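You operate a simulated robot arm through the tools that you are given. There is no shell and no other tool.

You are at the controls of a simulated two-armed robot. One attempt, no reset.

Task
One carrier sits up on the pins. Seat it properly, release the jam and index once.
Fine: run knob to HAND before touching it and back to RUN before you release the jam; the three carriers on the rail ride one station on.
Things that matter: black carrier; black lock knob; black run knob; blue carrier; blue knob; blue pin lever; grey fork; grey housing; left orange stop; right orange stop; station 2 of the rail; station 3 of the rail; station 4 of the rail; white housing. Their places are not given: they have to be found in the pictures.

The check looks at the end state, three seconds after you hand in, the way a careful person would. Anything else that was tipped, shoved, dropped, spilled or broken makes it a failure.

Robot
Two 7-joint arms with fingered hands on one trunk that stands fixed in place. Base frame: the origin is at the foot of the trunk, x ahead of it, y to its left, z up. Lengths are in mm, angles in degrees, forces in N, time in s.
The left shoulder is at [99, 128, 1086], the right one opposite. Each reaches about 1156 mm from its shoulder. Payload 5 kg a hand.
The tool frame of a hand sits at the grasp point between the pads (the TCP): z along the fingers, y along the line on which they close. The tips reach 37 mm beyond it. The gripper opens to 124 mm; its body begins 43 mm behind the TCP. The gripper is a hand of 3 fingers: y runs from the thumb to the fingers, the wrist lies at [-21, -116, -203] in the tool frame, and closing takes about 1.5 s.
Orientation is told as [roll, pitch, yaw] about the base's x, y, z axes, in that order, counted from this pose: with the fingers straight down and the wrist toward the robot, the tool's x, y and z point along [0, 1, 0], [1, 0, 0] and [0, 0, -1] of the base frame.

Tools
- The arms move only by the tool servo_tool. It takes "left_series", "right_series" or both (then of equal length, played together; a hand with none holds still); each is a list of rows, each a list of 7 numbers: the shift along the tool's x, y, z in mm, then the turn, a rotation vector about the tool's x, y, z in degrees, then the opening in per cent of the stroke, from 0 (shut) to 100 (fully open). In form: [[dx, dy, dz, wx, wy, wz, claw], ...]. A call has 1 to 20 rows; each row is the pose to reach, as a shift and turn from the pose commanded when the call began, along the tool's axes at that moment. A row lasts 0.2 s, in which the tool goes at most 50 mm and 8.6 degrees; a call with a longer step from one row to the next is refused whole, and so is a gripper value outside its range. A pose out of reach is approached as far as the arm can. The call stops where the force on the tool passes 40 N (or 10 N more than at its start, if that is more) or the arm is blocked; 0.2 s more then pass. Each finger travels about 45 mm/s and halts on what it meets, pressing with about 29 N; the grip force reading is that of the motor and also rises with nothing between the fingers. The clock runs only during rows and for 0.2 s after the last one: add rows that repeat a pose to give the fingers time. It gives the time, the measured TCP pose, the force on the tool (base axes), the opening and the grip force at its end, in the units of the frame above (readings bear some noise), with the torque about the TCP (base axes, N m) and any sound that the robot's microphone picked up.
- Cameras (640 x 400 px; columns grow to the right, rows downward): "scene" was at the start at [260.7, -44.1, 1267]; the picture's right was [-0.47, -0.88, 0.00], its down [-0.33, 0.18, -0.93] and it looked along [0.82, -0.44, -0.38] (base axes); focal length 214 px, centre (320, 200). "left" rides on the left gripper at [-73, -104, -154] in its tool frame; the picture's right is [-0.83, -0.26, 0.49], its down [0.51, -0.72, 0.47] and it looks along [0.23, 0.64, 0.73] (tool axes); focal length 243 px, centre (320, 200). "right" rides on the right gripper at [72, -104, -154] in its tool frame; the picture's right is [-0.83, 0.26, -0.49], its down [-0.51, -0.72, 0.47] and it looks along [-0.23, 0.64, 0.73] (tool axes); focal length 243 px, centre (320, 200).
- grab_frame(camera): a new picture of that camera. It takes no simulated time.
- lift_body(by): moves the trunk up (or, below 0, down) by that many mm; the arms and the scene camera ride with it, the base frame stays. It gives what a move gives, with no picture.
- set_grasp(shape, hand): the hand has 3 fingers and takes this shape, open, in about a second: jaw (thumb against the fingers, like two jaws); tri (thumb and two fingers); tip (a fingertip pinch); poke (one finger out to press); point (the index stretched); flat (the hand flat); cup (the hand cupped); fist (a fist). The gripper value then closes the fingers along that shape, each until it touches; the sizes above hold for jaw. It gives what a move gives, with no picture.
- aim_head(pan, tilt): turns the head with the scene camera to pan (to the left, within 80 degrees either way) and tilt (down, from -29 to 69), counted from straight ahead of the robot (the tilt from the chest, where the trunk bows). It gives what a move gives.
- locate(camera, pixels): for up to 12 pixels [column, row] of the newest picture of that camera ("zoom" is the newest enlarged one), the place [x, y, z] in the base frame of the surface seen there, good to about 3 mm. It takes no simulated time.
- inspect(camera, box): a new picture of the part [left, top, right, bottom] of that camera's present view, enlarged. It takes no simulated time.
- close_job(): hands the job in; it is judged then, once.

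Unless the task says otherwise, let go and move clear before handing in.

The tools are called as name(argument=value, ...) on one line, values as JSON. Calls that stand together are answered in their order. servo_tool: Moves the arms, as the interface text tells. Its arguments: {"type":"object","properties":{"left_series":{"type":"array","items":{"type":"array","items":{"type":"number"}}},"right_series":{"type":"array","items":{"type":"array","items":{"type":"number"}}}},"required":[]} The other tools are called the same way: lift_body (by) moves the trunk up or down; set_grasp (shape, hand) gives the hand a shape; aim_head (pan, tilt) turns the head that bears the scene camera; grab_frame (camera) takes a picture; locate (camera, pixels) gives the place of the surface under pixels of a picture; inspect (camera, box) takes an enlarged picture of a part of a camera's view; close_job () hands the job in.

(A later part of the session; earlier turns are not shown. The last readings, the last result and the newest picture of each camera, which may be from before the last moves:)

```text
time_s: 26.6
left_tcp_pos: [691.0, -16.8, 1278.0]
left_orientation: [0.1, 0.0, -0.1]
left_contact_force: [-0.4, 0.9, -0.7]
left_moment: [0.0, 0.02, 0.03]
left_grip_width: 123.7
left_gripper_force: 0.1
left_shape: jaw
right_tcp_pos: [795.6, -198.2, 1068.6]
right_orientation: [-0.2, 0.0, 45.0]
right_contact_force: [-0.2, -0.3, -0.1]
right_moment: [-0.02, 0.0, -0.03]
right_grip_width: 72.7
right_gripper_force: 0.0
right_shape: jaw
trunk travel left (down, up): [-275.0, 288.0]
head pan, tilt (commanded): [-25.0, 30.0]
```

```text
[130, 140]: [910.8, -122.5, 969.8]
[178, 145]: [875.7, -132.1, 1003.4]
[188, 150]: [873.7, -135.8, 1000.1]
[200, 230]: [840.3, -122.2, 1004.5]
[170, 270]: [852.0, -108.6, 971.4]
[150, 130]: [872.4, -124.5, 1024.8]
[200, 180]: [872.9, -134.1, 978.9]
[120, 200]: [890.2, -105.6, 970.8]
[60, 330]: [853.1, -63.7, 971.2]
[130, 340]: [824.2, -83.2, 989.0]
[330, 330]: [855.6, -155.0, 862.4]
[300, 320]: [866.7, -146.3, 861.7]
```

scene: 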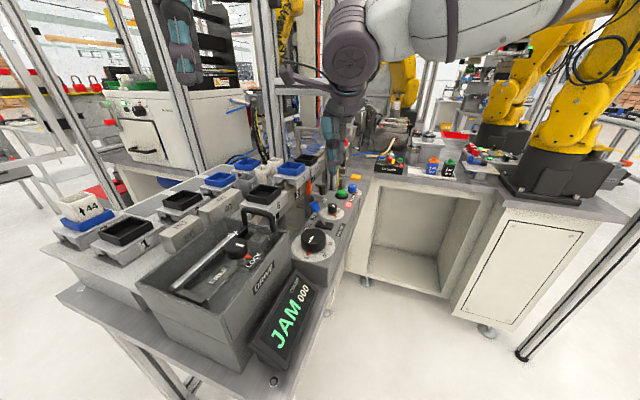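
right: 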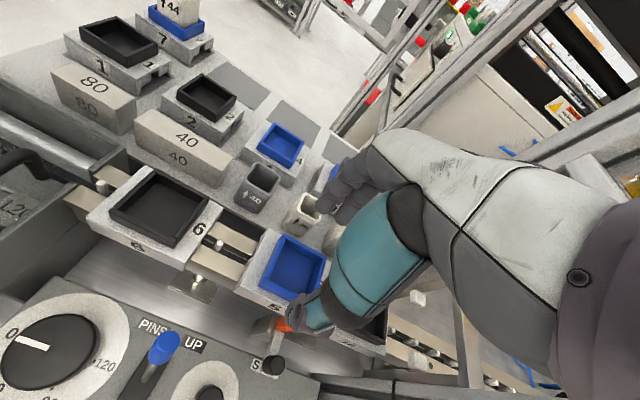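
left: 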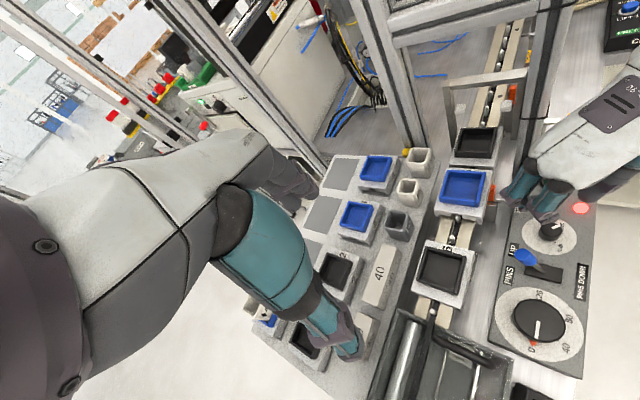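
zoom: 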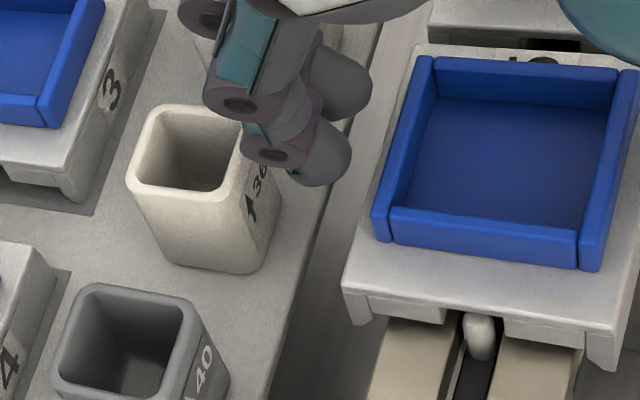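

locate(camera="zoom", pixels=[[250, 205], [272, 220], [262, 250], [245, 160], [320, 160], [335, 180], [300, 175], [360, 80], [350, 100], [350, 300], [590, 350], [320, 200]])

```text
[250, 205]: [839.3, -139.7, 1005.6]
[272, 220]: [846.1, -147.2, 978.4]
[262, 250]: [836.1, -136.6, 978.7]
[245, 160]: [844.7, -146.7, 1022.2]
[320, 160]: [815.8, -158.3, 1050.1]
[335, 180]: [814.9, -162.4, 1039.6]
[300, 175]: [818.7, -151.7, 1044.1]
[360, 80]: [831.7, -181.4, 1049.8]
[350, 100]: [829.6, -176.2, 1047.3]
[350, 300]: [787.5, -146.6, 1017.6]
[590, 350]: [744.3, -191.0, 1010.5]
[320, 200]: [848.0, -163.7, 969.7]
```

Cup 36's near face is at v≈494, leaving ~11 mm beyond the fingers at 80 mm opening. I'll open to 80 mm, go down to z≈1046 so the tips cover the plate's sides, and check.

servo_tool(right_series=[[0, 0, 0, 0, 0, 0, 64], [0, 0, 0, 0, 0, 0, 64], [0, 0, 8, 0, 0, 0, 64], [0, 0, 16, 0, 0, 0, 64], [0, 0, 21.5, 0, 0, 0, 64], [0, 0, 21.5, 0, 0, 0, 64]])

inspect(camera="left", box=[400, 140, 520, 215])

inspect(camera="scene", box=[270, 120, 350, 180])

inspect(camera="right", box=[220, 180, 420, 340])

```text
time_s: 28.0
left_tcp_pos: [691.4, -16.1, 1277.9]
left_orientation: [0.1, 0.0, 0.1]
left_contact_force: [0.4, 0.2, 0.1]
left_moment: [0.01, 0.03, -0.03]
left_grip_width: 123.5
left_gripper_force: 0.1
left_shape: jaw
right_tcp_pos: [794.6, -200.8, 1047.0]
right_orientation: [-0.2, 0.0, 45.1]
right_contact_force: [0.0, 0.2, -0.2]
right_moment: [-0.03, 0.01, 0.03]
right_grip_width: 78.7
right_gripper_force: 0.1
right_shape: jaw
trunk travel left (down, up): [-275.0, 288.0]
head pan, tilt (commanded): [-25.0, 30.0]
```

```text
5.33 times, centred on (460, 178) of left
```

zoom: 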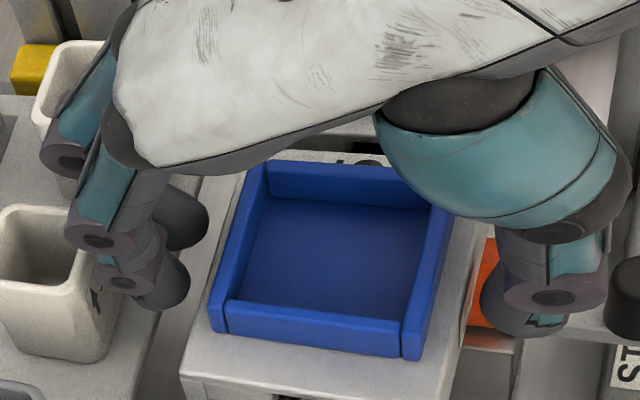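

```text
6.67 times, centred on (310, 150) of scene
```

zoom: 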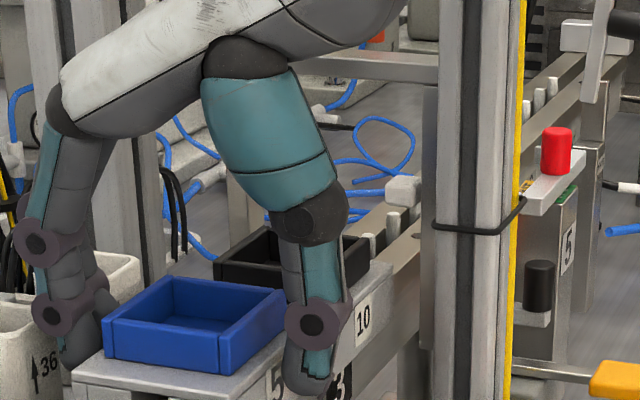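

```text
2.50 times, centred on (320, 260) of right
```

zoom: 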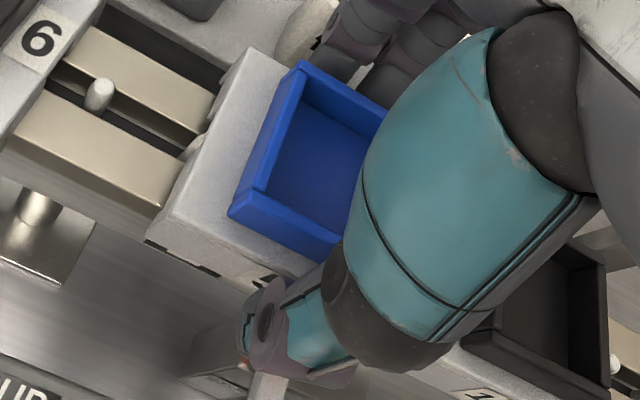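

No contact anywhere. I'll close on the plate sides.

servo_tool(right_series=[[0, 0, 0, 0, 0, 0, 58], [0, 0, 0, 0, 0, 0, 52], [0, 0, 0, 0, 0, 0, 46], [0, 0, 0, 0, 0, 0, 42], [0, 0, 0, 0, 0, 0, 40], [0, 0, 0, 0, 0, 0, 40]])

inspect(camera="left", box=[400, 140, 520, 215])

inspect(camera="right", box=[220, 180, 420, 340])

```text
time_s: 29.4
left_tcp_pos: [690.3, -17.2, 1278.6]
left_orientation: [0.0, 0.0, 0.0]
left_contact_force: [-0.3, -0.3, -0.4]
left_moment: [0.01, 0.0, 0.02]
left_grip_width: 123.9
left_gripper_force: 0.1
left_shape: jaw
right_tcp_pos: [795.5, -200.8, 1046.3]
right_orientation: [0.1, -0.1, 45.1]
right_contact_force: [0.3, -1.2, -0.3]
right_moment: [-0.01, -0.02, 0.02]
right_grip_width: 63.9
right_gripper_force: 29.4
right_shape: jaw
trunk travel left (down, up): [-275.0, 288.0]
head pan, tilt (commanded): [-25.0, 30.0]
```

```text
5.33 times, centred on (460, 178) of left
```

zoom: 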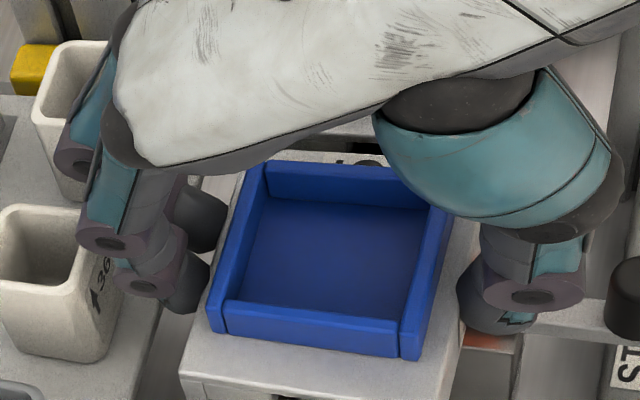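

```text
2.50 times, centred on (320, 260) of right
```

zoom: 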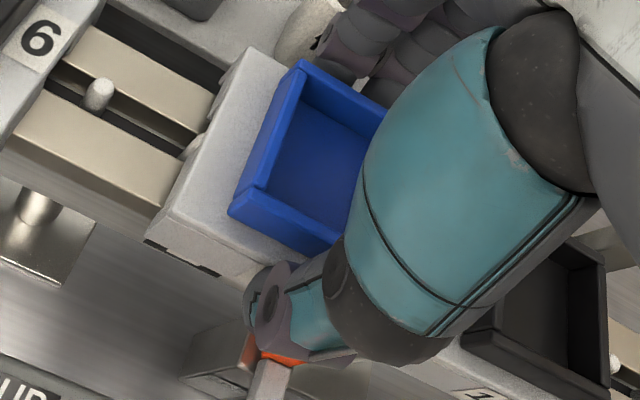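

The plate is gripped (63.9 mm, 29 N) with no side load. I'll lift 14 mm.

servo_tool(right_series=[[0, 0, -4, 0, 0, 0, 40], [0, 0, -8, 0, 0, 0, 40], [0, 0, -12, 0, 0, 0, 40], [0, 0, -14, 0, 0, 0, 40], [0, 0, -14, 0, 0, 0, 40]])

inspect(camera="left", box=[400, 120, 540, 230])

inspect(camera="scene", box=[270, 120, 350, 180])

inspect(camera="right", box=[220, 180, 420, 340])

```text
time_s: 30.6
left_tcp_pos: [691.8, -16.6, 1278.8]
left_orientation: [0.0, 0.0, 0.0]
left_contact_force: [0.7, 0.5, -1.0]
left_moment: [0.02, -0.03, 0.0]
left_grip_width: 123.6
left_gripper_force: 0.0
left_shape: jaw
right_tcp_pos: [795.4, -199.8, 1060.7]
right_orientation: [0.0, 0.0, 45.1]
right_contact_force: [0.2, 0.3, -3.5]
right_moment: [0.0, -0.02, 0.01]
right_grip_width: 63.8
right_gripper_force: 28.8
right_shape: jaw
trunk travel left (down, up): [-275.0, 288.0]
head pan, tilt (commanded): [-25.0, 30.0]
```

```text
3.64 times, centred on (470, 175) of left
```

zoom: 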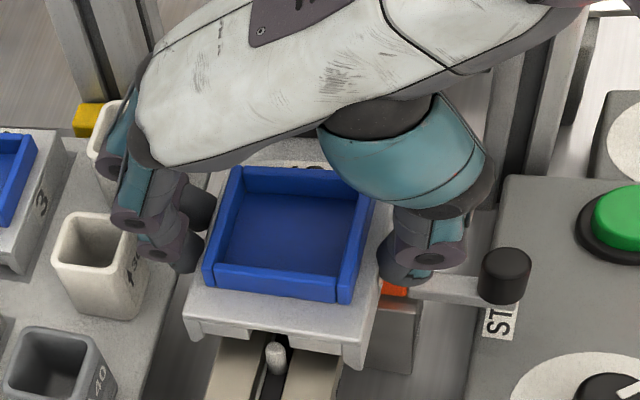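

```text
6.67 times, centred on (310, 150) of scene
```

zoom: 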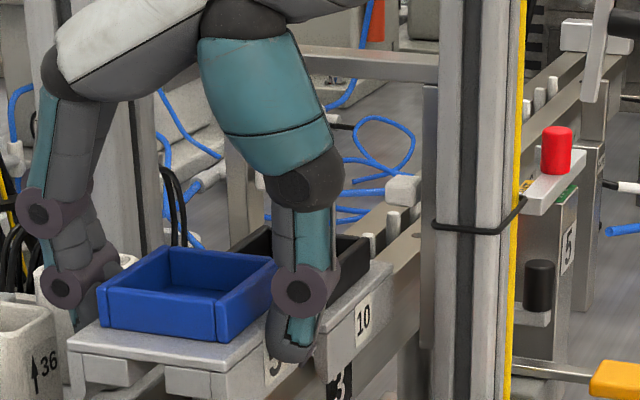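

```text
2.50 times, centred on (320, 260) of right
```

zoom: 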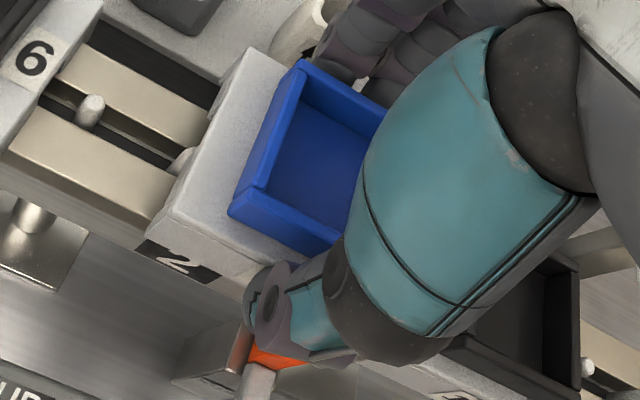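

The carrier is lifted cleanly (≈3.5 N). I'll measure where it sits in the hand before shifting it.

inspect(camera="left", box=[416, 160, 512, 220])

locate(camera="zoom", pixels=[[225, 65], [170, 240], [400, 280], [425, 260], [130, 295], [445, 350], [240, 75], [440, 90], [300, 150], [195, 240], [280, 340], [385, 245]])

```text
6.67 times, centred on (464, 190) of left
```

zoom: 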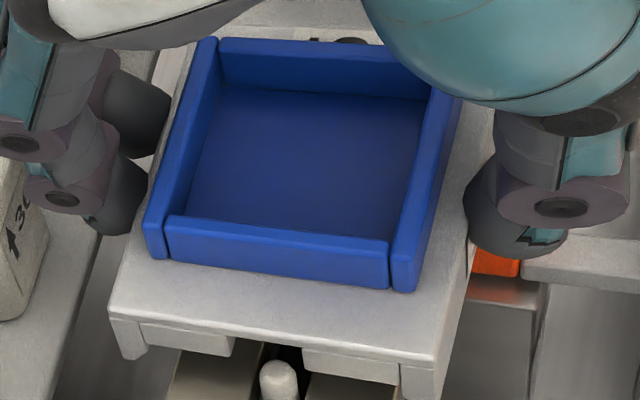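

```text
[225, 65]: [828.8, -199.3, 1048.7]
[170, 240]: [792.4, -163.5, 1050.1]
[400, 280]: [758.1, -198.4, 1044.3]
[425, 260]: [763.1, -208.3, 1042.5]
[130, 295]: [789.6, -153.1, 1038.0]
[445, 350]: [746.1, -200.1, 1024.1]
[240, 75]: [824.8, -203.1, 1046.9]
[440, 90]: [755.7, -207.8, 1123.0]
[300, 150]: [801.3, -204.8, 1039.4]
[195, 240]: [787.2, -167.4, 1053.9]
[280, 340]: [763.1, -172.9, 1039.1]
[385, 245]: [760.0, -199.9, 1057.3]
```

The carrier didn't shift in the hand. I'll move it 17.7 mm back along the rail (tool +x), then lower gently, watching the force.

servo_tool(right_series=[[6, 0, 0, 0, 0, 0, 40], [12, 0, 0, 0, 0, 0, 40], [17.7, 0, 0, 0, 0, 0, 40], [17.7, 0, 0, 0, 0, 0, 40], [17.7, 0, 5, 0, 0, 0, 40], [17.7, 0, 10, 0, 0, 0, 40], [17.7, 0, 10, 0, 0, 0, 40]])

inspect(camera="left", box=[400, 120, 540, 230])

inspect(camera="scene", box=[270, 120, 350, 180])

inspect(camera="right", box=[220, 180, 420, 340])

```text
time_s: 32.2
left_tcp_pos: [691.2, -17.4, 1278.6]
left_orientation: [-0.1, 0.0, 0.1]
left_contact_force: [0.4, 0.2, 0.0]
left_moment: [0.0, 0.01, -0.03]
left_grip_width: 123.4
left_gripper_force: 0.0
left_shape: jaw
right_tcp_pos: [783.5, -186.1, 1050.6]
right_orientation: [0.1, 0.0, 45.1]
right_contact_force: [-0.2, 0.0, -2.1]
right_moment: [-0.02, -0.01, 0.0]
right_grip_width: 63.7
right_gripper_force: 29.0
right_shape: jaw
trunk travel left (down, up): [-275.0, 288.0]
head pan, tilt (commanded): [-25.0, 30.0]
```

```text
3.64 times, centred on (470, 175) of left
```

zoom: 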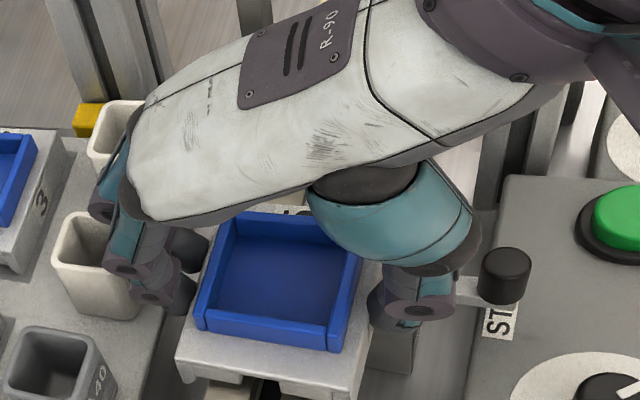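

```text
6.67 times, centred on (310, 150) of scene
```

zoom: 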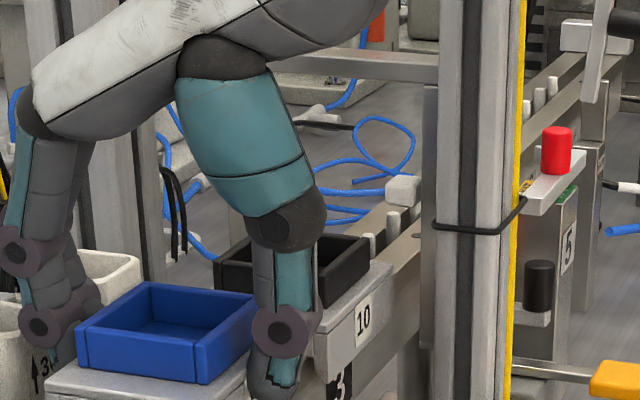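

```text
2.50 times, centred on (320, 260) of right
```

zoom: 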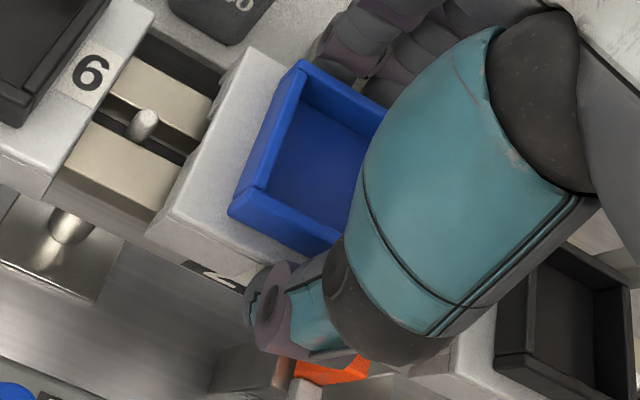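

The carrier now hovers ~4 mm above pin height, one pin visible mid-gap behind it. I'll verify its position relative to the stations before the final lowering.

inspect(camera="left", box=[416, 170, 512, 230])

locate(camera="zoom", pixels=[[320, 200]])

```text
6.67 times, centred on (464, 200) of left
```

zoom: 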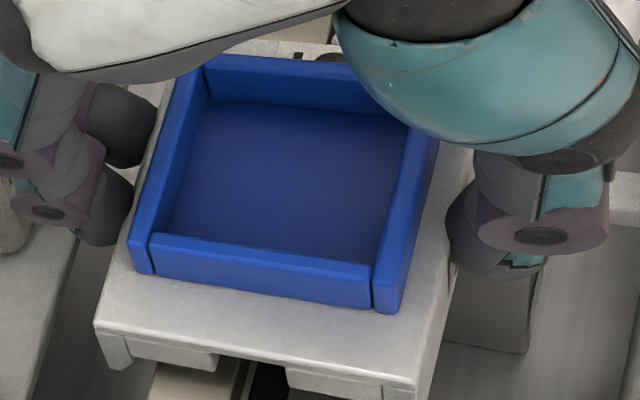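

```text
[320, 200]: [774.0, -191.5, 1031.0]
```

locate(camera="zoom", pixels=[[192, 72], [135, 250], [155, 250], [372, 285], [385, 290], [100, 320], [415, 385], [270, 285], [145, 260], [300, 310], [200, 180], [380, 180]])

```text
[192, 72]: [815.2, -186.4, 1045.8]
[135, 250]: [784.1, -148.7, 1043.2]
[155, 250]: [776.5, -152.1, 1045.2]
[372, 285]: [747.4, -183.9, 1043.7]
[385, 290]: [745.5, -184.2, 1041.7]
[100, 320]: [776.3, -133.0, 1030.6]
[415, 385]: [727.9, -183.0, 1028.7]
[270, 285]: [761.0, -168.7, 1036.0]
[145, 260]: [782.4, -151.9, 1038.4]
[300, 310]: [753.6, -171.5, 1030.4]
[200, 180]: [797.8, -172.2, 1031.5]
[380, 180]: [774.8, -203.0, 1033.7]
```

Forward rim corner at u≈708–710 versus the target 710, so it's aligned within error. Lowering in small steps.

servo_tool(right_series=[[0, 0, 2.5, 0, 0, 0, 40], [0, 0, 5, 0, 0, 0, 40], [0, 0, 7, 0, 0, 0, 40], [0, 0, 7, 0, 0, 0, 40]])

```text
time_s: 33.2
left_tcp_pos: [691.2, -16.8, 1277.5]
left_orientation: [0.1, 0.0, 0.0]
left_contact_force: [0.3, -0.7, 0.0]
left_moment: [0.03, 0.01, -0.01]
left_grip_width: 123.8
left_gripper_force: 0.1
left_shape: jaw
right_tcp_pos: [783.5, -186.1, 1042.8]
right_orientation: [0.0, 0.0, 45.1]
right_contact_force: [-0.6, -0.9, -2.9]
right_moment: [-0.01, 0.0, -0.01]
right_grip_width: 63.6
right_gripper_force: 29.0
right_shape: jaw
trunk travel left (down, up): [-275.0, 288.0]
head pan, tilt (commanded): [-25.0, 30.0]
```

The plate is now ~3.5 mm below the earlier perched height with only its weight on the hand, so the pins are entering properly. I'll continue the last few millimetres.

servo_tool(right_series=[[0, 0, 2, 0, 0, 0, 40], [0, 0, 4, 0, 0, 0, 40], [0, 0, 5, 0, 0, 0, 40], [0, 0, 5.5, 0, 0, 0, 40], [0, 0, 5.5, 0, 0, 0, 40]])

inspect(camera="left", box=[400, 120, 540, 230])

inspect(camera="scene", box=[260, 120, 350, 190])

```text
time_s: 34.4
left_tcp_pos: [691.2, -15.8, 1278.9]
left_orientation: [0.0, 0.1, 0.1]
left_contact_force: [-0.4, -0.9, -0.2]
left_moment: [0.02, 0.0, 0.0]
left_grip_width: 123.7
left_gripper_force: 0.2
left_shape: jaw
right_tcp_pos: [783.4, -186.9, 1039.0]
right_orientation: [0.0, 0.0, 45.2]
right_contact_force: [-1.1, -0.4, -1.0]
right_moment: [0.03, 0.01, -0.02]
right_grip_width: 63.5
right_gripper_force: 28.9
right_shape: jaw
trunk travel left (down, up): [-275.0, 288.0]
head pan, tilt (commanded): [-25.0, 30.0]
```

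```text
3.64 times, centred on (470, 175) of left
```

zoom: 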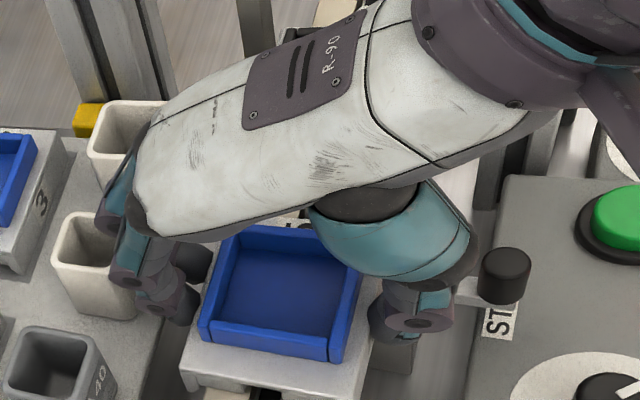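

```text
5.71 times, centred on (305, 155) of scene
```

zoom: 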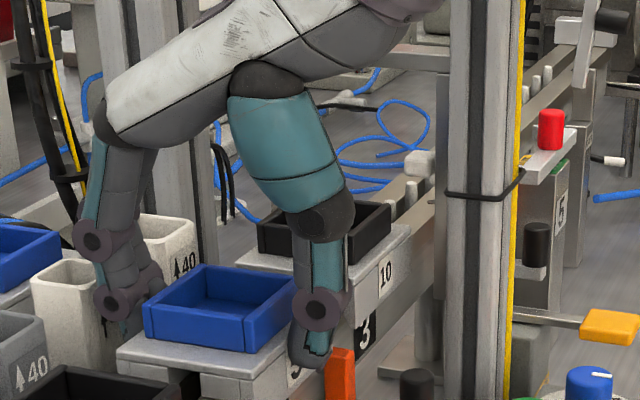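

Force dropped to −1 N, so the carrier is about to rest. I'll measure the plate and rim heights.

locate(camera="left", pixels=[[427, 225], [440, 222], [490, 228], [452, 200], [465, 225]])

inspect(camera="left", box=[416, 170, 512, 230])

locate(camera="zoom", pixels=[[135, 330], [300, 330], [430, 380], [205, 90], [150, 270], [395, 310], [250, 370], [280, 180]])

```text
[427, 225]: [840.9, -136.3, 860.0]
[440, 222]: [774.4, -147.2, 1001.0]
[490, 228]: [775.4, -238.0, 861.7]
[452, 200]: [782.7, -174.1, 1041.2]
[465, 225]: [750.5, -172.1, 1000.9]
```

```text
6.67 times, centred on (464, 200) of left
```

zoom: 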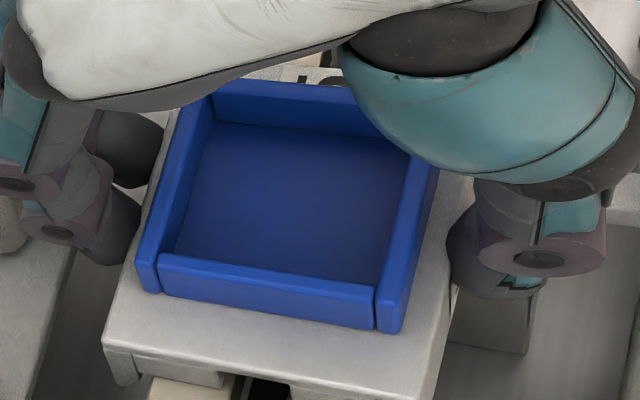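

```text
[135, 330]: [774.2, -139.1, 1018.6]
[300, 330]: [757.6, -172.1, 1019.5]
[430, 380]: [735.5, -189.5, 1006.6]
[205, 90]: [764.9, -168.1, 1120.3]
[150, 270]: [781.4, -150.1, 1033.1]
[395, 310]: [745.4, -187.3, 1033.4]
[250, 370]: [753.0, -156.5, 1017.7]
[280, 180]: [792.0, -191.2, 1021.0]
```

The plate is at z≈1018.5 (seated level ≈1017.5). I'll press down 2 mm more, then open and let it settle.

servo_tool(right_series=[[0, 0, 1, 0, 0, 0, 40], [0, 0, 2, 0, 0, 0, 40], [0, 0, 2.5, 0, 0, 0, 40], [0, 0, 2.5, 0, 0, 0, 40]])

servo_tool(right_series=[[0, 0, 0, 0, 0, 0, 50], [0, 0, 0, 0, 0, 0, 55], [0, 0, 0, 0, 0, 0, 60], [0, 0, 0, 0, 0, 0, 63], [0, 0, 0, 0, 0, 0, 63], [0, 0, 0, 0, 0, 0, 63]])

inspect(camera="left", box=[416, 170, 512, 230])

locate(camera="zoom", pixels=[[135, 335], [300, 335], [430, 370], [210, 90], [150, 275], [395, 315], [250, 355], [280, 180], [380, 260]])

```text
time_s: 35.4
left_tcp_pos: [689.0, -17.0, 1279.0]
left_orientation: [0.0, 0.0, 0.2]
left_contact_force: [-0.1, 0.4, 0.2]
left_moment: [-0.03, -0.03, 0.02]
left_grip_width: 123.8
left_gripper_force: 0.1
left_shape: jaw
right_tcp_pos: [782.0, -186.5, 1038.1]
right_orientation: [-0.2, -0.2, 45.1]
right_contact_force: [4.6, -1.2, 13.1]
right_moment: [0.14, -0.26, -0.04]
right_grip_width: 63.8
right_gripper_force: 28.9
right_shape: jaw
trunk travel left (down, up): [-275.0, 288.0]
head pan, tilt (commanded): [-25.0, 30.0]
```

```text
time_s: 36.8
left_tcp_pos: [690.6, -15.7, 1278.7]
left_orientation: [0.0, -0.1, 0.1]
left_contact_force: [0.3, 0.0, 1.0]
left_moment: [0.01, 0.03, 0.01]
left_grip_width: 123.5
left_gripper_force: 0.2
left_shape: jaw
right_tcp_pos: [784.0, -186.6, 1036.2]
right_orientation: [-0.1, 0.0, 45.1]
right_contact_force: [0.0, 0.8, 0.3]
right_moment: [0.0, 0.01, -0.01]
right_grip_width: 77.7
right_gripper_force: 0.1
right_shape: jaw
trunk travel left (down, up): [-275.0, 288.0]
head pan, tilt (commanded): [-25.0, 30.0]
```

```text
6.67 times, centred on (464, 200) of left
```

zoom: 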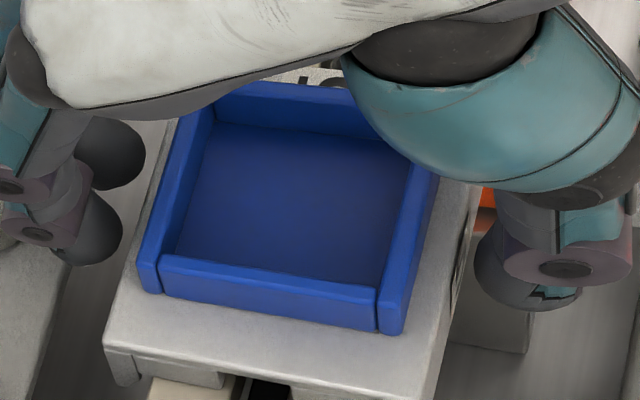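

```text
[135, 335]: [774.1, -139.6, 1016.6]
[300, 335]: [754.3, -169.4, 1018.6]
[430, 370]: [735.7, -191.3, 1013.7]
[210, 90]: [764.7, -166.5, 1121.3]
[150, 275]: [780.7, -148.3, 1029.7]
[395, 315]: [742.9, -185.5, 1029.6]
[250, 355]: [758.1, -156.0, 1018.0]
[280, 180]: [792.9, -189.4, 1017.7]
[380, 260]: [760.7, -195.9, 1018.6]
```

The plate settled at z≈1018, matching carriers 6 and 10. I'll lift the hand straight up and re-measure all three.

servo_tool(right_series=[[0, 0, -10, 0, 0, 0, 63], [0, 0, -25, 0, 0, 0, 63], [0, 0, -45, 0, 0, 0, 63], [0, 0, -70, 0, 0, 0, 63], [0, 0, -100, 0, 0, 0, 63], [-10, -40, -120, 0, 0, 0, 60], [-20, -85, -120, 0, 0, 0, 55], [-20, -125, -120, 0, 0, 0, 50], [-20, -160, -120, 0, 0, 0, 45]])

grab_frame(camera="left")

inspect(camera="left", box=[416, 170, 512, 230])

locate(camera="zoom", pixels=[[320, 200], [320, 100]])

inspect(camera="scene", box=[260, 110, 350, 190])

```text
time_s: 38.8
left_tcp_pos: [689.2, -18.3, 1279.5]
left_orientation: [0.1, -0.2, 0.0]
left_contact_force: [0.1, -0.5, -0.2]
left_moment: [0.05, -0.04, -0.01]
left_grip_width: 123.9
left_gripper_force: 0.0
left_shape: jaw
right_tcp_pos: [682.5, -315.0, 1156.3]
right_orientation: [0.0, -0.1, 45.1]
right_contact_force: [0.5, -1.7, -0.2]
right_moment: [0.05, -0.02, 0.01]
right_grip_width: 56.1
right_gripper_force: 0.0
right_shape: jaw
trunk travel left (down, up): [-275.0, 288.0]
head pan, tilt (commanded): [-25.0, 30.0]
```

```text
taken
```

left: 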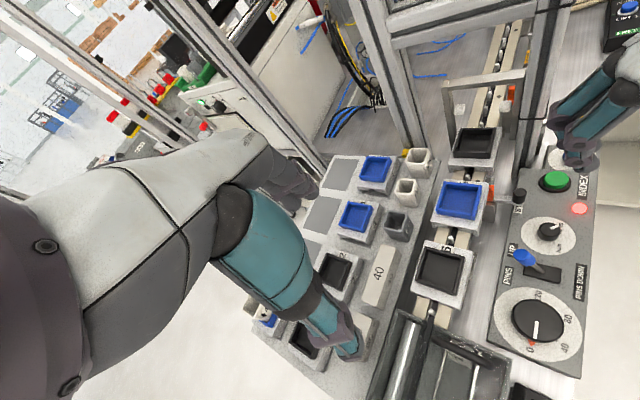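

```text
6.67 times, centred on (464, 200) of left
```

zoom: 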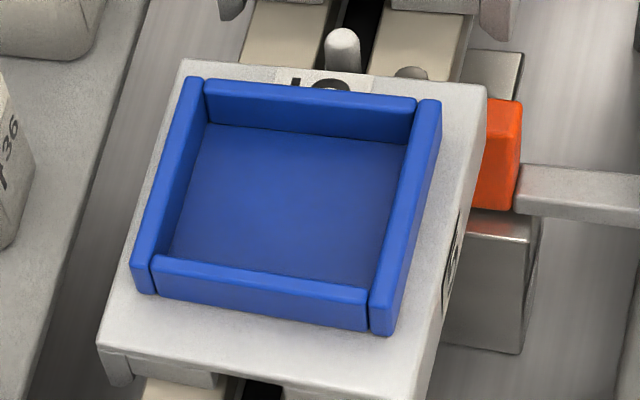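

```text
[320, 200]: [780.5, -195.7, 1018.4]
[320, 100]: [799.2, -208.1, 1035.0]
```

```text
5.00 times, centred on (305, 150) of scene
```

zoom: 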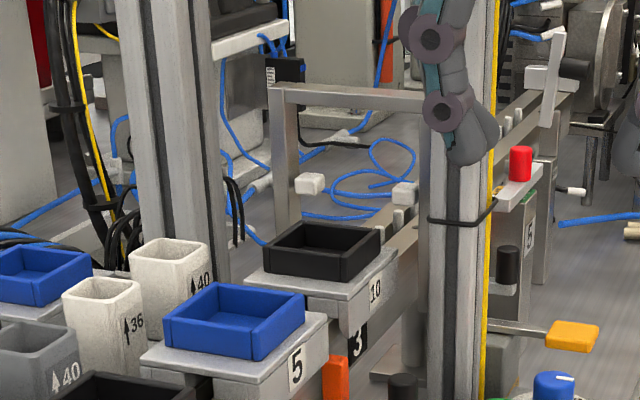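

locate(camera="left", pixels=[[446, 182], [480, 186], [476, 181], [467, 177]])

inspect(camera="left", box=[416, 170, 512, 230])

locate(camera="zoom", pixels=[[193, 84], [430, 108], [138, 262], [380, 300], [183, 65], [482, 92], [100, 338], [415, 392], [345, 40], [410, 72]])

```text
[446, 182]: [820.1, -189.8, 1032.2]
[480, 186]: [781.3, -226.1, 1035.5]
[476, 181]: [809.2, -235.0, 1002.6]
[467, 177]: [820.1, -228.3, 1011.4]
```

```text
6.67 times, centred on (464, 200) of left
```

zoom: 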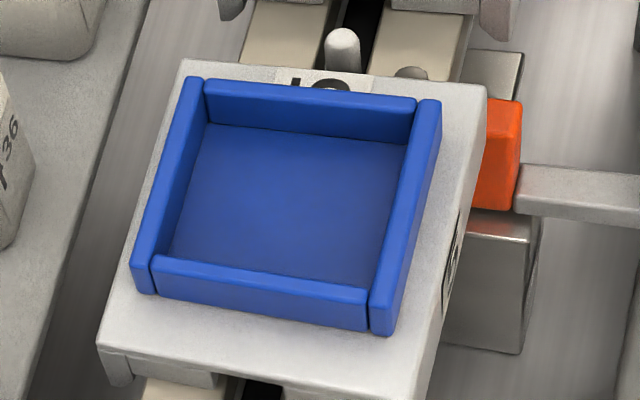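

```text
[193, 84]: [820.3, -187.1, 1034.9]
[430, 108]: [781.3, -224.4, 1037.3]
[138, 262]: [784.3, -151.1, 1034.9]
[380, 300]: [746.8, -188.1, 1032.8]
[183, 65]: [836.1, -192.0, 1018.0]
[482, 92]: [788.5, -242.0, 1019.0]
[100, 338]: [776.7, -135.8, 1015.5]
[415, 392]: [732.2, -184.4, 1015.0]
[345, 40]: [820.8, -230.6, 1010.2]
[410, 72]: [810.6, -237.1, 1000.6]
```

Carrier 5 is now ~120 mm from both neighbours (within 1 mm) and at the same height as them: seated. Now I return to the run knob: above it at yaw 83°, ready for two clockwise strokes.

servo_tool(right_series=[[2, 8, 10, 0, 0, -6, 42], [4, 16, 20, 0, 0, -12, 40], [6, 24, 35, 0, 0, -19, 36], [8.8, 32, 50, 0, 0, -26, 33], [8.8, 37.8, 70, 0, 0, -33, 30], [8.8, 37.8, 90, 0, 0, -38, 29], [8.8, 37.8, 90, 0, 0, -38, 29]])

inspect(camera="left", box=[470, 160, 600, 260])

inspect(camera="scene", box=[290, 140, 380, 220])

```text
time_s: 40.4
left_tcp_pos: [688.9, -16.1, 1279.3]
left_orientation: [0.0, 0.0, 0.0]
left_contact_force: [-0.2, -0.9, -0.3]
left_moment: [0.0, -0.05, -0.02]
left_grip_width: 123.8
left_gripper_force: 0.0
left_shape: jaw
right_tcp_pos: [703.6, -280.0, 1066.4]
right_orientation: [0.0, 0.0, 83.0]
right_contact_force: [0.1, -0.1, 0.2]
right_moment: [-0.04, -0.01, -0.04]
right_grip_width: 36.2
right_gripper_force: 0.0
right_shape: jaw
trunk travel left (down, up): [-275.0, 288.0]
head pan, tilt (commanded): [-25.0, 30.0]
```

```text
4.00 times, centred on (535, 210) of left
```

zoom: 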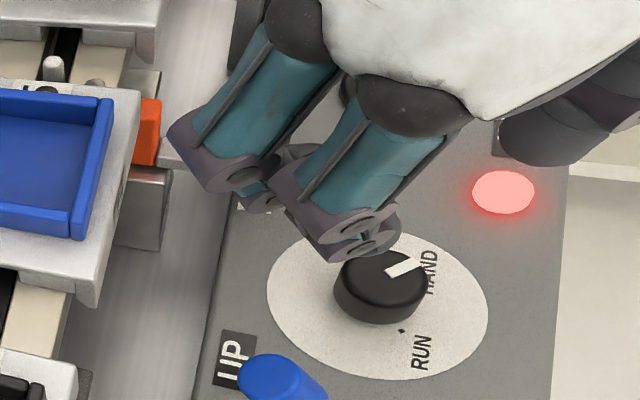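

```text
5.00 times, centred on (335, 180) of scene
```

zoom: 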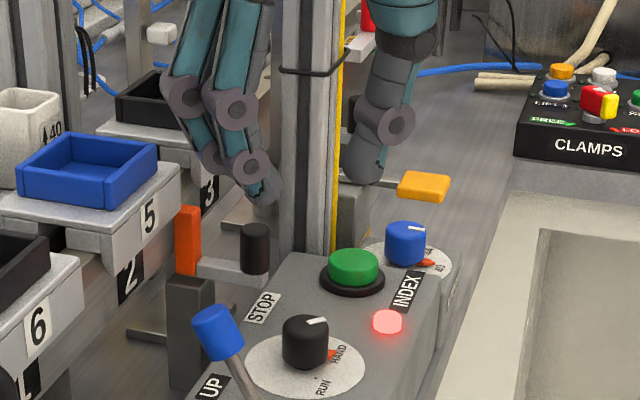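

I'll descend onto the knob at yaw 80° with a slim opening, to keep clear of the lever.

servo_tool(right_series=[[0, 0, 20, 0, 0, 3, 27], [0, 0, 40, 0, 0, 3, 27], [0, 0, 55, 0, 0, 3, 27], [0, 0, 70, 0, 0, 3, 27], [0, 0, 80, 0, 0, 3, 27], [0, 0, 90, 0, 0, 3, 27], [0, 0, 90, 0, 0, 3, 27]])

inspect(camera="scene", box=[290, 140, 380, 220])

inspect(camera="right", box=[200, 120, 420, 320])

```text
time_s: 42.0
left_tcp_pos: [690.6, -17.2, 1278.3]
left_orientation: [0.0, 0.0, 0.1]
left_contact_force: [0.6, 0.3, 0.1]
left_moment: [0.03, 0.03, -0.01]
left_grip_width: 123.5
left_gripper_force: 0.1
left_shape: jaw
right_tcp_pos: [704.6, -281.2, 976.6]
right_orientation: [-0.1, -0.1, 80.1]
right_contact_force: [-0.2, -0.5, 0.0]
right_moment: [-0.01, 0.0, 0.01]
right_grip_width: 33.8
right_gripper_force: 0.0
right_shape: jaw
trunk travel left (down, up): [-275.0, 288.0]
head pan, tilt (commanded): [-25.0, 30.0]
```

```text
5.00 times, centred on (335, 180) of scene
```

zoom: 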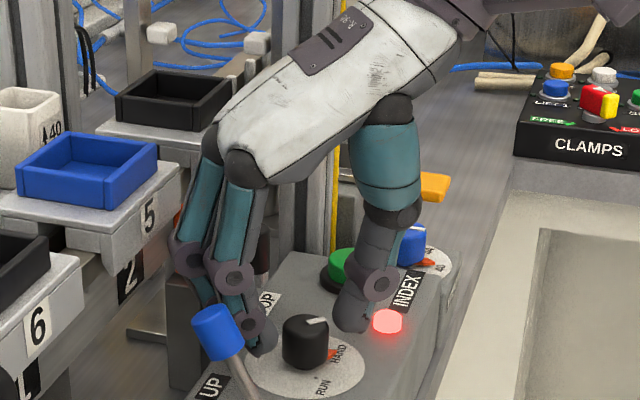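

```text
2.00 times, centred on (310, 220) of right
```

zoom: 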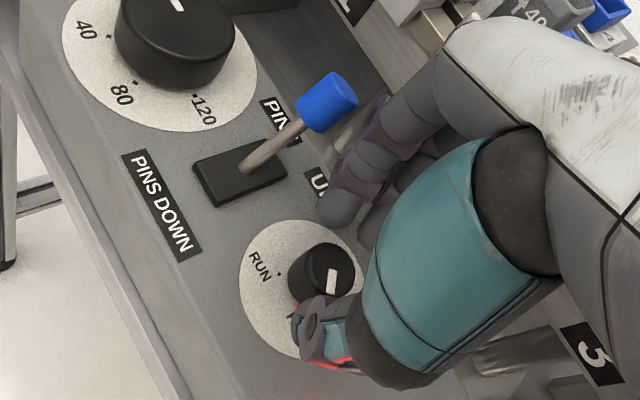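

No contact. I'll close and turn −45° (clockwise).

servo_tool(right_series=[[0, 0, 0, 0, 0, 0, 18], [0, 0, 0, 0, 0, 0, 10], [0, 0, 0, 0, 0, 0, 5], [0, 0, 0, 0, 0, 0, 5], [0, 0, 0, 0, 0, 0, 5], [0, 0, 0, 0, 0, 7, 5], [0, 0, 0, 0, 0, 14, 5], [0, 0, 0, 0, 0, 21, 5], [0, 0, 0, 0, 0, 28, 5], [0, 0, 0, 0, 0, 35, 5], [0, 0, 0, 0, 0, 41, 5], [0, 0, 0, 0, 0, 46, 5], [0, 0, 0, 0, 0, 46, 5]])

inspect(camera="scene", box=[290, 140, 380, 220])

inspect(camera="left", box=[470, 160, 600, 260])

```text
time_s: 44.8
left_tcp_pos: [689.1, -16.6, 1277.8]
left_orientation: [-0.1, 0.0, 0.0]
left_contact_force: [0.4, -1.2, -0.1]
left_moment: [-0.01, -0.02, 0.01]
left_grip_width: 123.5
left_gripper_force: 0.2
left_shape: jaw
right_tcp_pos: [705.0, -281.6, 977.2]
right_orientation: [0.0, 0.0, 33.9]
right_contact_force: [-1.7, -3.6, 0.7]
right_moment: [-0.17, 0.05, 0.01]
right_grip_width: 14.1
right_gripper_force: 28.7
right_shape: jaw
trunk travel left (down, up): [-275.0, 288.0]
head pan, tilt (commanded): [-25.0, 30.0]
```

```text
5.00 times, centred on (335, 180) of scene
```

zoom: 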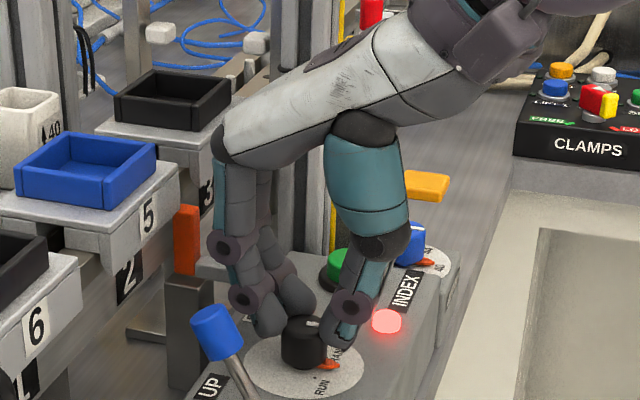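

```text
4.00 times, centred on (535, 210) of left
```

zoom: 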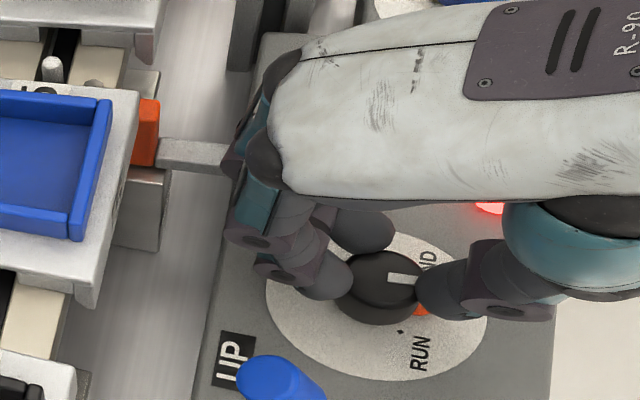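

The knob is at the midpoint again. I'll open, lift 45 mm, swing back to yaw 80°, lower and take the second stroke.

servo_tool(right_series=[[0, 0, 0, 0, 0, 0, 18], [0, 0, 0, 0, 0, 0, 25], [0, 0, 0, 0, 0, 0, 27], [0, 0, -20, 0, 0, 0, 27], [0, 0, -45, 0, 0, 0, 27], [0, 0, -60, 0, 0, -7, 27], [0, 0, -60, 0, 0, -14, 27], [0, 0, -60, 0, 0, -21, 27], [0, 0, -60, 0, 0, -28, 27], [0, 0, -60, 0, 0, -35, 27], [0, 0, -60, 0, 0, -42, 27], [0, 0, -60, 0, 0, -46, 27], [0, 0, -60, 0, 0, -46, 27]])

inspect(camera="scene", box=[290, 140, 380, 220])

inspect(camera="left", box=[530, 210, 590, 260])

```text
time_s: 47.6
left_tcp_pos: [690.3, -17.7, 1277.7]
left_orientation: [0.0, 0.0, 0.1]
left_contact_force: [-0.4, -0.1, -0.2]
left_moment: [-0.02, 0.03, 0.01]
left_grip_width: 123.5
left_gripper_force: 0.2
left_shape: jaw
right_tcp_pos: [704.9, -281.1, 1036.1]
right_orientation: [-0.1, 0.0, 80.1]
right_contact_force: [-0.4, -1.4, 0.0]
right_moment: [0.0, -0.02, -0.01]
right_grip_width: 33.2
right_gripper_force: 0.1
right_shape: jaw
trunk travel left (down, up): [-275.0, 288.0]
head pan, tilt (commanded): [-25.0, 30.0]
```

```text
5.00 times, centred on (335, 180) of scene
```

zoom: 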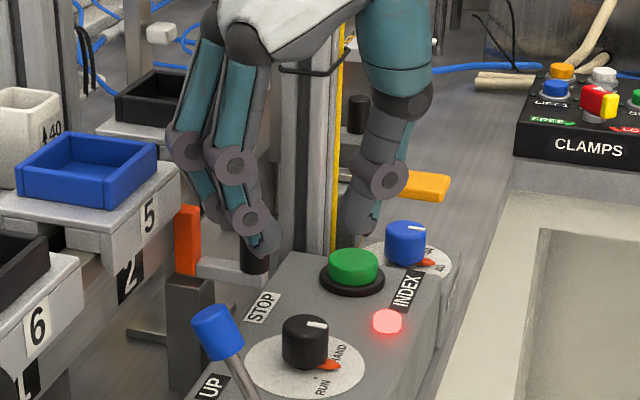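

```text
8.00 times, centred on (560, 235) of left
```

zoom: 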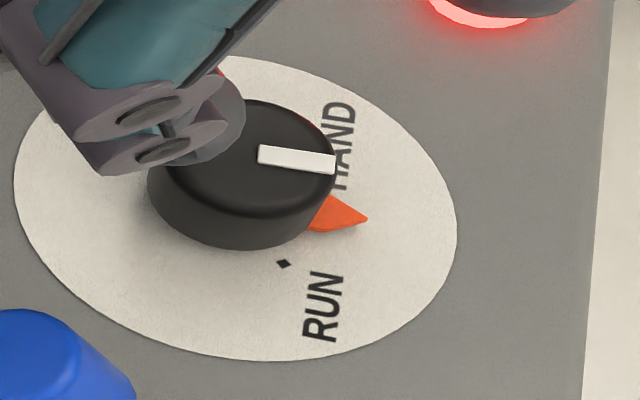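

The pointer is at the midpoint (45° left to go). I'll lower, close and turn another 46° clockwise.

servo_tool(right_series=[[0, 0, 15, 0, 0, 0, 27], [0, 0, 30, 0, 0, 0, 27], [0, 0, 45, 0, 0, 0, 27], [0, 0, 60, 0, 0, 0, 27], [0, 0, 60, 0, 0, 0, 18], [0, 0, 60, 0, 0, 0, 10], [0, 0, 60, 0, 0, 0, 5], [0, 0, 60, 0, 0, 0, 5], [0, 0, 60, 0, 0, 0, 5], [0, 0, 60, 0, 0, 7, 5], [0, 0, 60, 0, 0, 14, 5], [0, 0, 60, 0, 0, 21, 5], [0, 0, 60, 0, 0, 28, 5], [0, 0, 60, 0, 0, 35, 5], [0, 0, 60, 0, 0, 41, 5], [0, 0, 60, 0, 0, 46, 5], [0, 0, 60, 0, 0, 46, 5]])

inspect(camera="scene", box=[290, 140, 380, 220])

inspect(camera="left", box=[530, 210, 590, 260])

```text
time_s: 51.2
left_tcp_pos: [690.4, -18.6, 1278.5]
left_orientation: [0.0, 0.0, 0.0]
left_contact_force: [-0.2, 0.3, 0.0]
left_moment: [-0.01, 0.03, 0.0]
left_grip_width: 123.7
left_gripper_force: 0.1
left_shape: jaw
right_tcp_pos: [703.7, -282.4, 975.5]
right_orientation: [0.0, -0.1, 34.1]
right_contact_force: [2.1, -6.5, 1.7]
right_moment: [-0.24, -0.06, -0.02]
right_grip_width: 13.4
right_gripper_force: 29.8
right_shape: jaw
trunk travel left (down, up): [-275.0, 288.0]
head pan, tilt (commanded): [-25.0, 30.0]
```

```text
5.00 times, centred on (335, 180) of scene
```

zoom: 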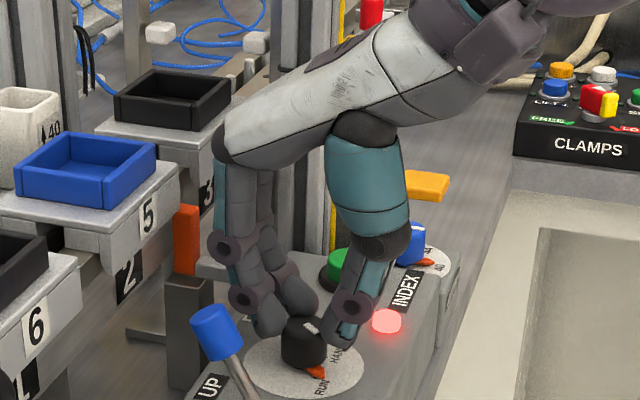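

```text
8.00 times, centred on (560, 235) of left
```

zoom: 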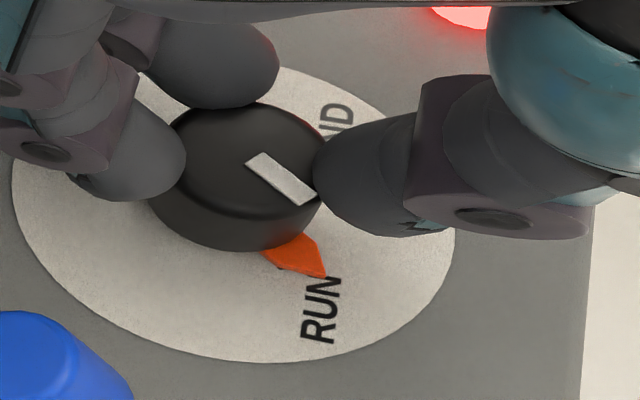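

The pointer tip is back where it began, at RUN. I'll open, lift off and check.

servo_tool(right_series=[[0, 0, 0, 0, 0, 0, 18], [0, 0, 0, 0, 0, 0, 25], [0, 0, 0, 0, 0, 0, 27], [0, 0, -20, 0, 0, 0, 27], [0, 0, -45, 0, 0, 0, 27], [0, 0, -80, 0, 0, 0, 27], [0, 0, -120, 0, 0, 0, 27]])

inspect(camera="left", box=[530, 210, 590, 260])

grab_frame(camera="scene")

inspect(camera="scene", box=[240, 240, 340, 350])

```text
time_s: 52.8
left_tcp_pos: [689.6, -16.3, 1278.4]
left_orientation: [0.0, -0.1, 0.1]
left_contact_force: [-0.7, 1.0, 0.0]
left_moment: [0.01, 0.0, -0.01]
left_grip_width: 123.8
left_gripper_force: 0.1
left_shape: jaw
right_tcp_pos: [704.0, -280.9, 1097.4]
right_orientation: [-0.1, -0.1, 34.2]
right_contact_force: [-0.5, 0.0, 0.5]
right_moment: [-0.05, -0.02, 0.01]
right_grip_width: 32.8
right_gripper_force: 0.0
right_shape: jaw
trunk travel left (down, up): [-275.0, 288.0]
head pan, tilt (commanded): [-25.0, 30.0]
```

```text
8.00 times, centred on (560, 235) of left
```

zoom: 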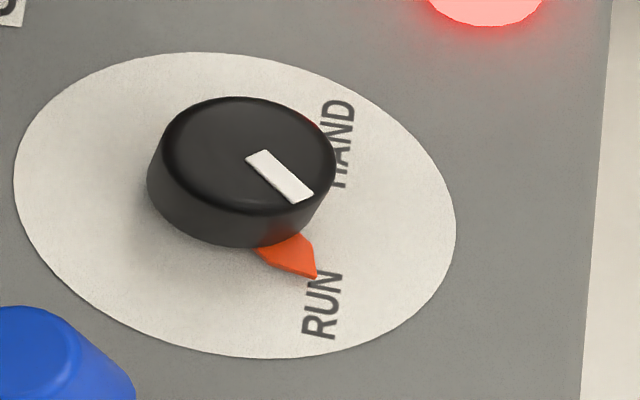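

```text
taken
```

scene: 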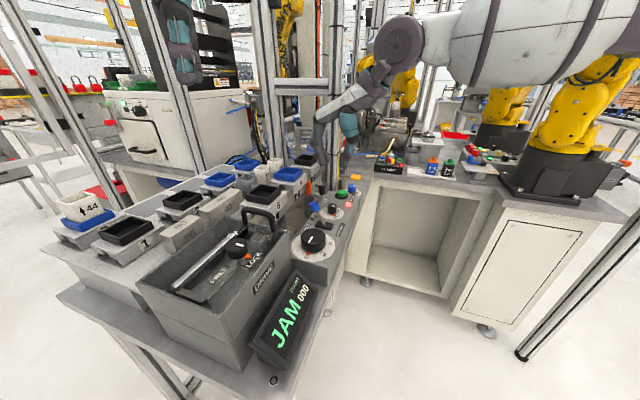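

```text
3.64 times, centred on (290, 295) of scene
```

zoom: 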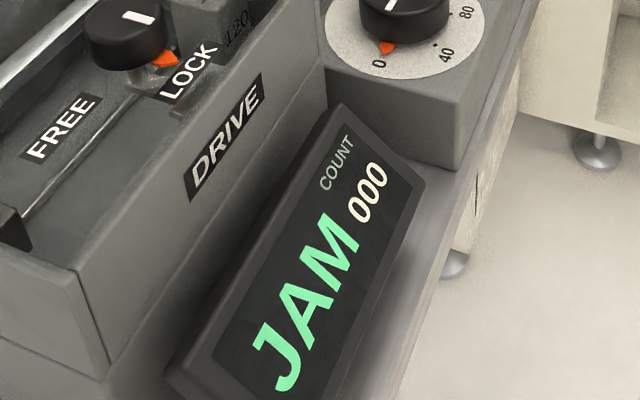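

Run knob reads RUN, display still JAM. Next is the RELEASE paddle at (853,−463): I'll route the closed hand around the post (via (700,−420)) to above the paddle and look closely.

servo_tool(right_series=[[-28, -20, -4, 0, 0, -3, 20], [-56, -41, -8, 0, 0, -6, 15], [-84, -61, -13, 0, 0, -9, 10], [-112.7, -81.4, -13, 0, 0, -11, 5], [-143, -56, -6, 0, 0, -11, 0], [-173, -30, 2, 0, 0, -11, 0], [-204, -5, 10, 0, 0, -11, 0], [-234.2, 20.9, 17, 0, 0, -11, 0], [-234.2, 20.9, 17, 0, 0, -11, 0]])

grab_frame(camera="right")

inspect(camera="right", box=[200, 160, 420, 340])

inspect(camera="scene", box=[320, 90, 440, 220])

```text
time_s: 54.8
left_tcp_pos: [688.3, -17.0, 1280.4]
left_orientation: [0.0, -0.1, 0.0]
left_contact_force: [-0.9, -0.1, 0.1]
left_moment: [0.0, -0.03, -0.01]
left_grip_width: 123.5
left_gripper_force: 0.0
left_shape: jaw
right_tcp_pos: [851.2, -463.6, 1079.4]
right_orientation: [-0.1, -0.1, 45.1]
right_contact_force: [-0.3, 0.1, 0.6]
right_moment: [-0.02, 0.01, 0.01]
right_grip_width: 0.0
right_gripper_force: 28.8
right_shape: jaw
trunk travel left (down, up): [-275.0, 288.0]
head pan, tilt (commanded): [-25.0, 30.0]
```

```text
taken
```

right: 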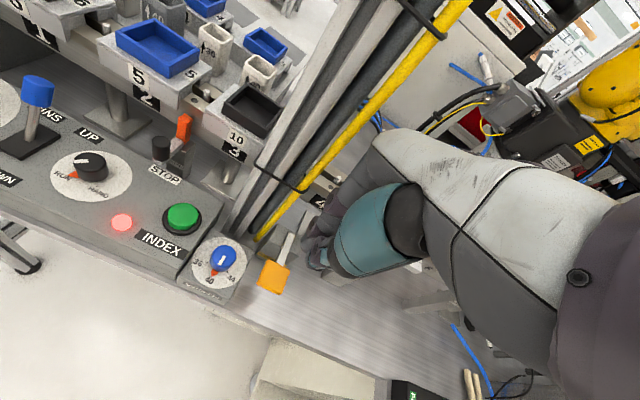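

```text
2.22 times, centred on (310, 250) of right
```

zoom: 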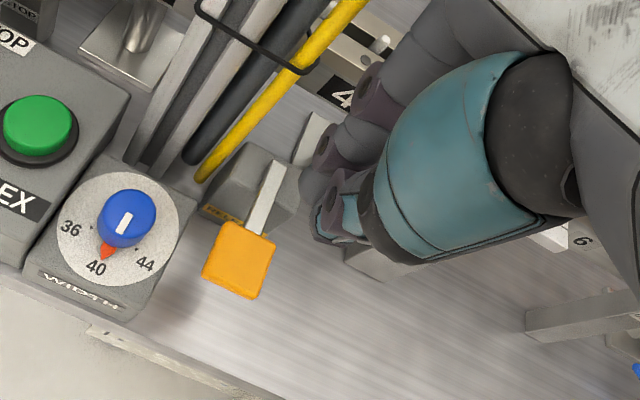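

```text
3.08 times, centred on (380, 155) of scene
```

zoom: 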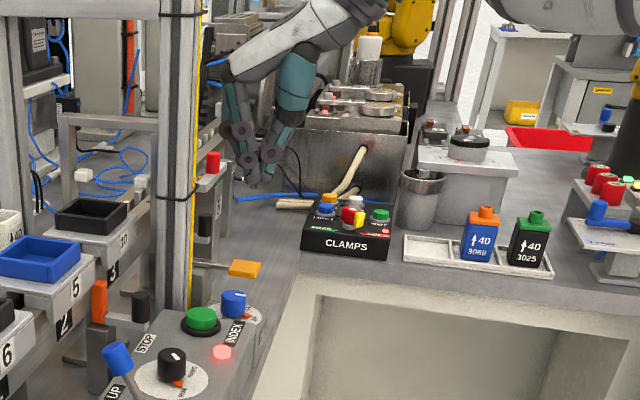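

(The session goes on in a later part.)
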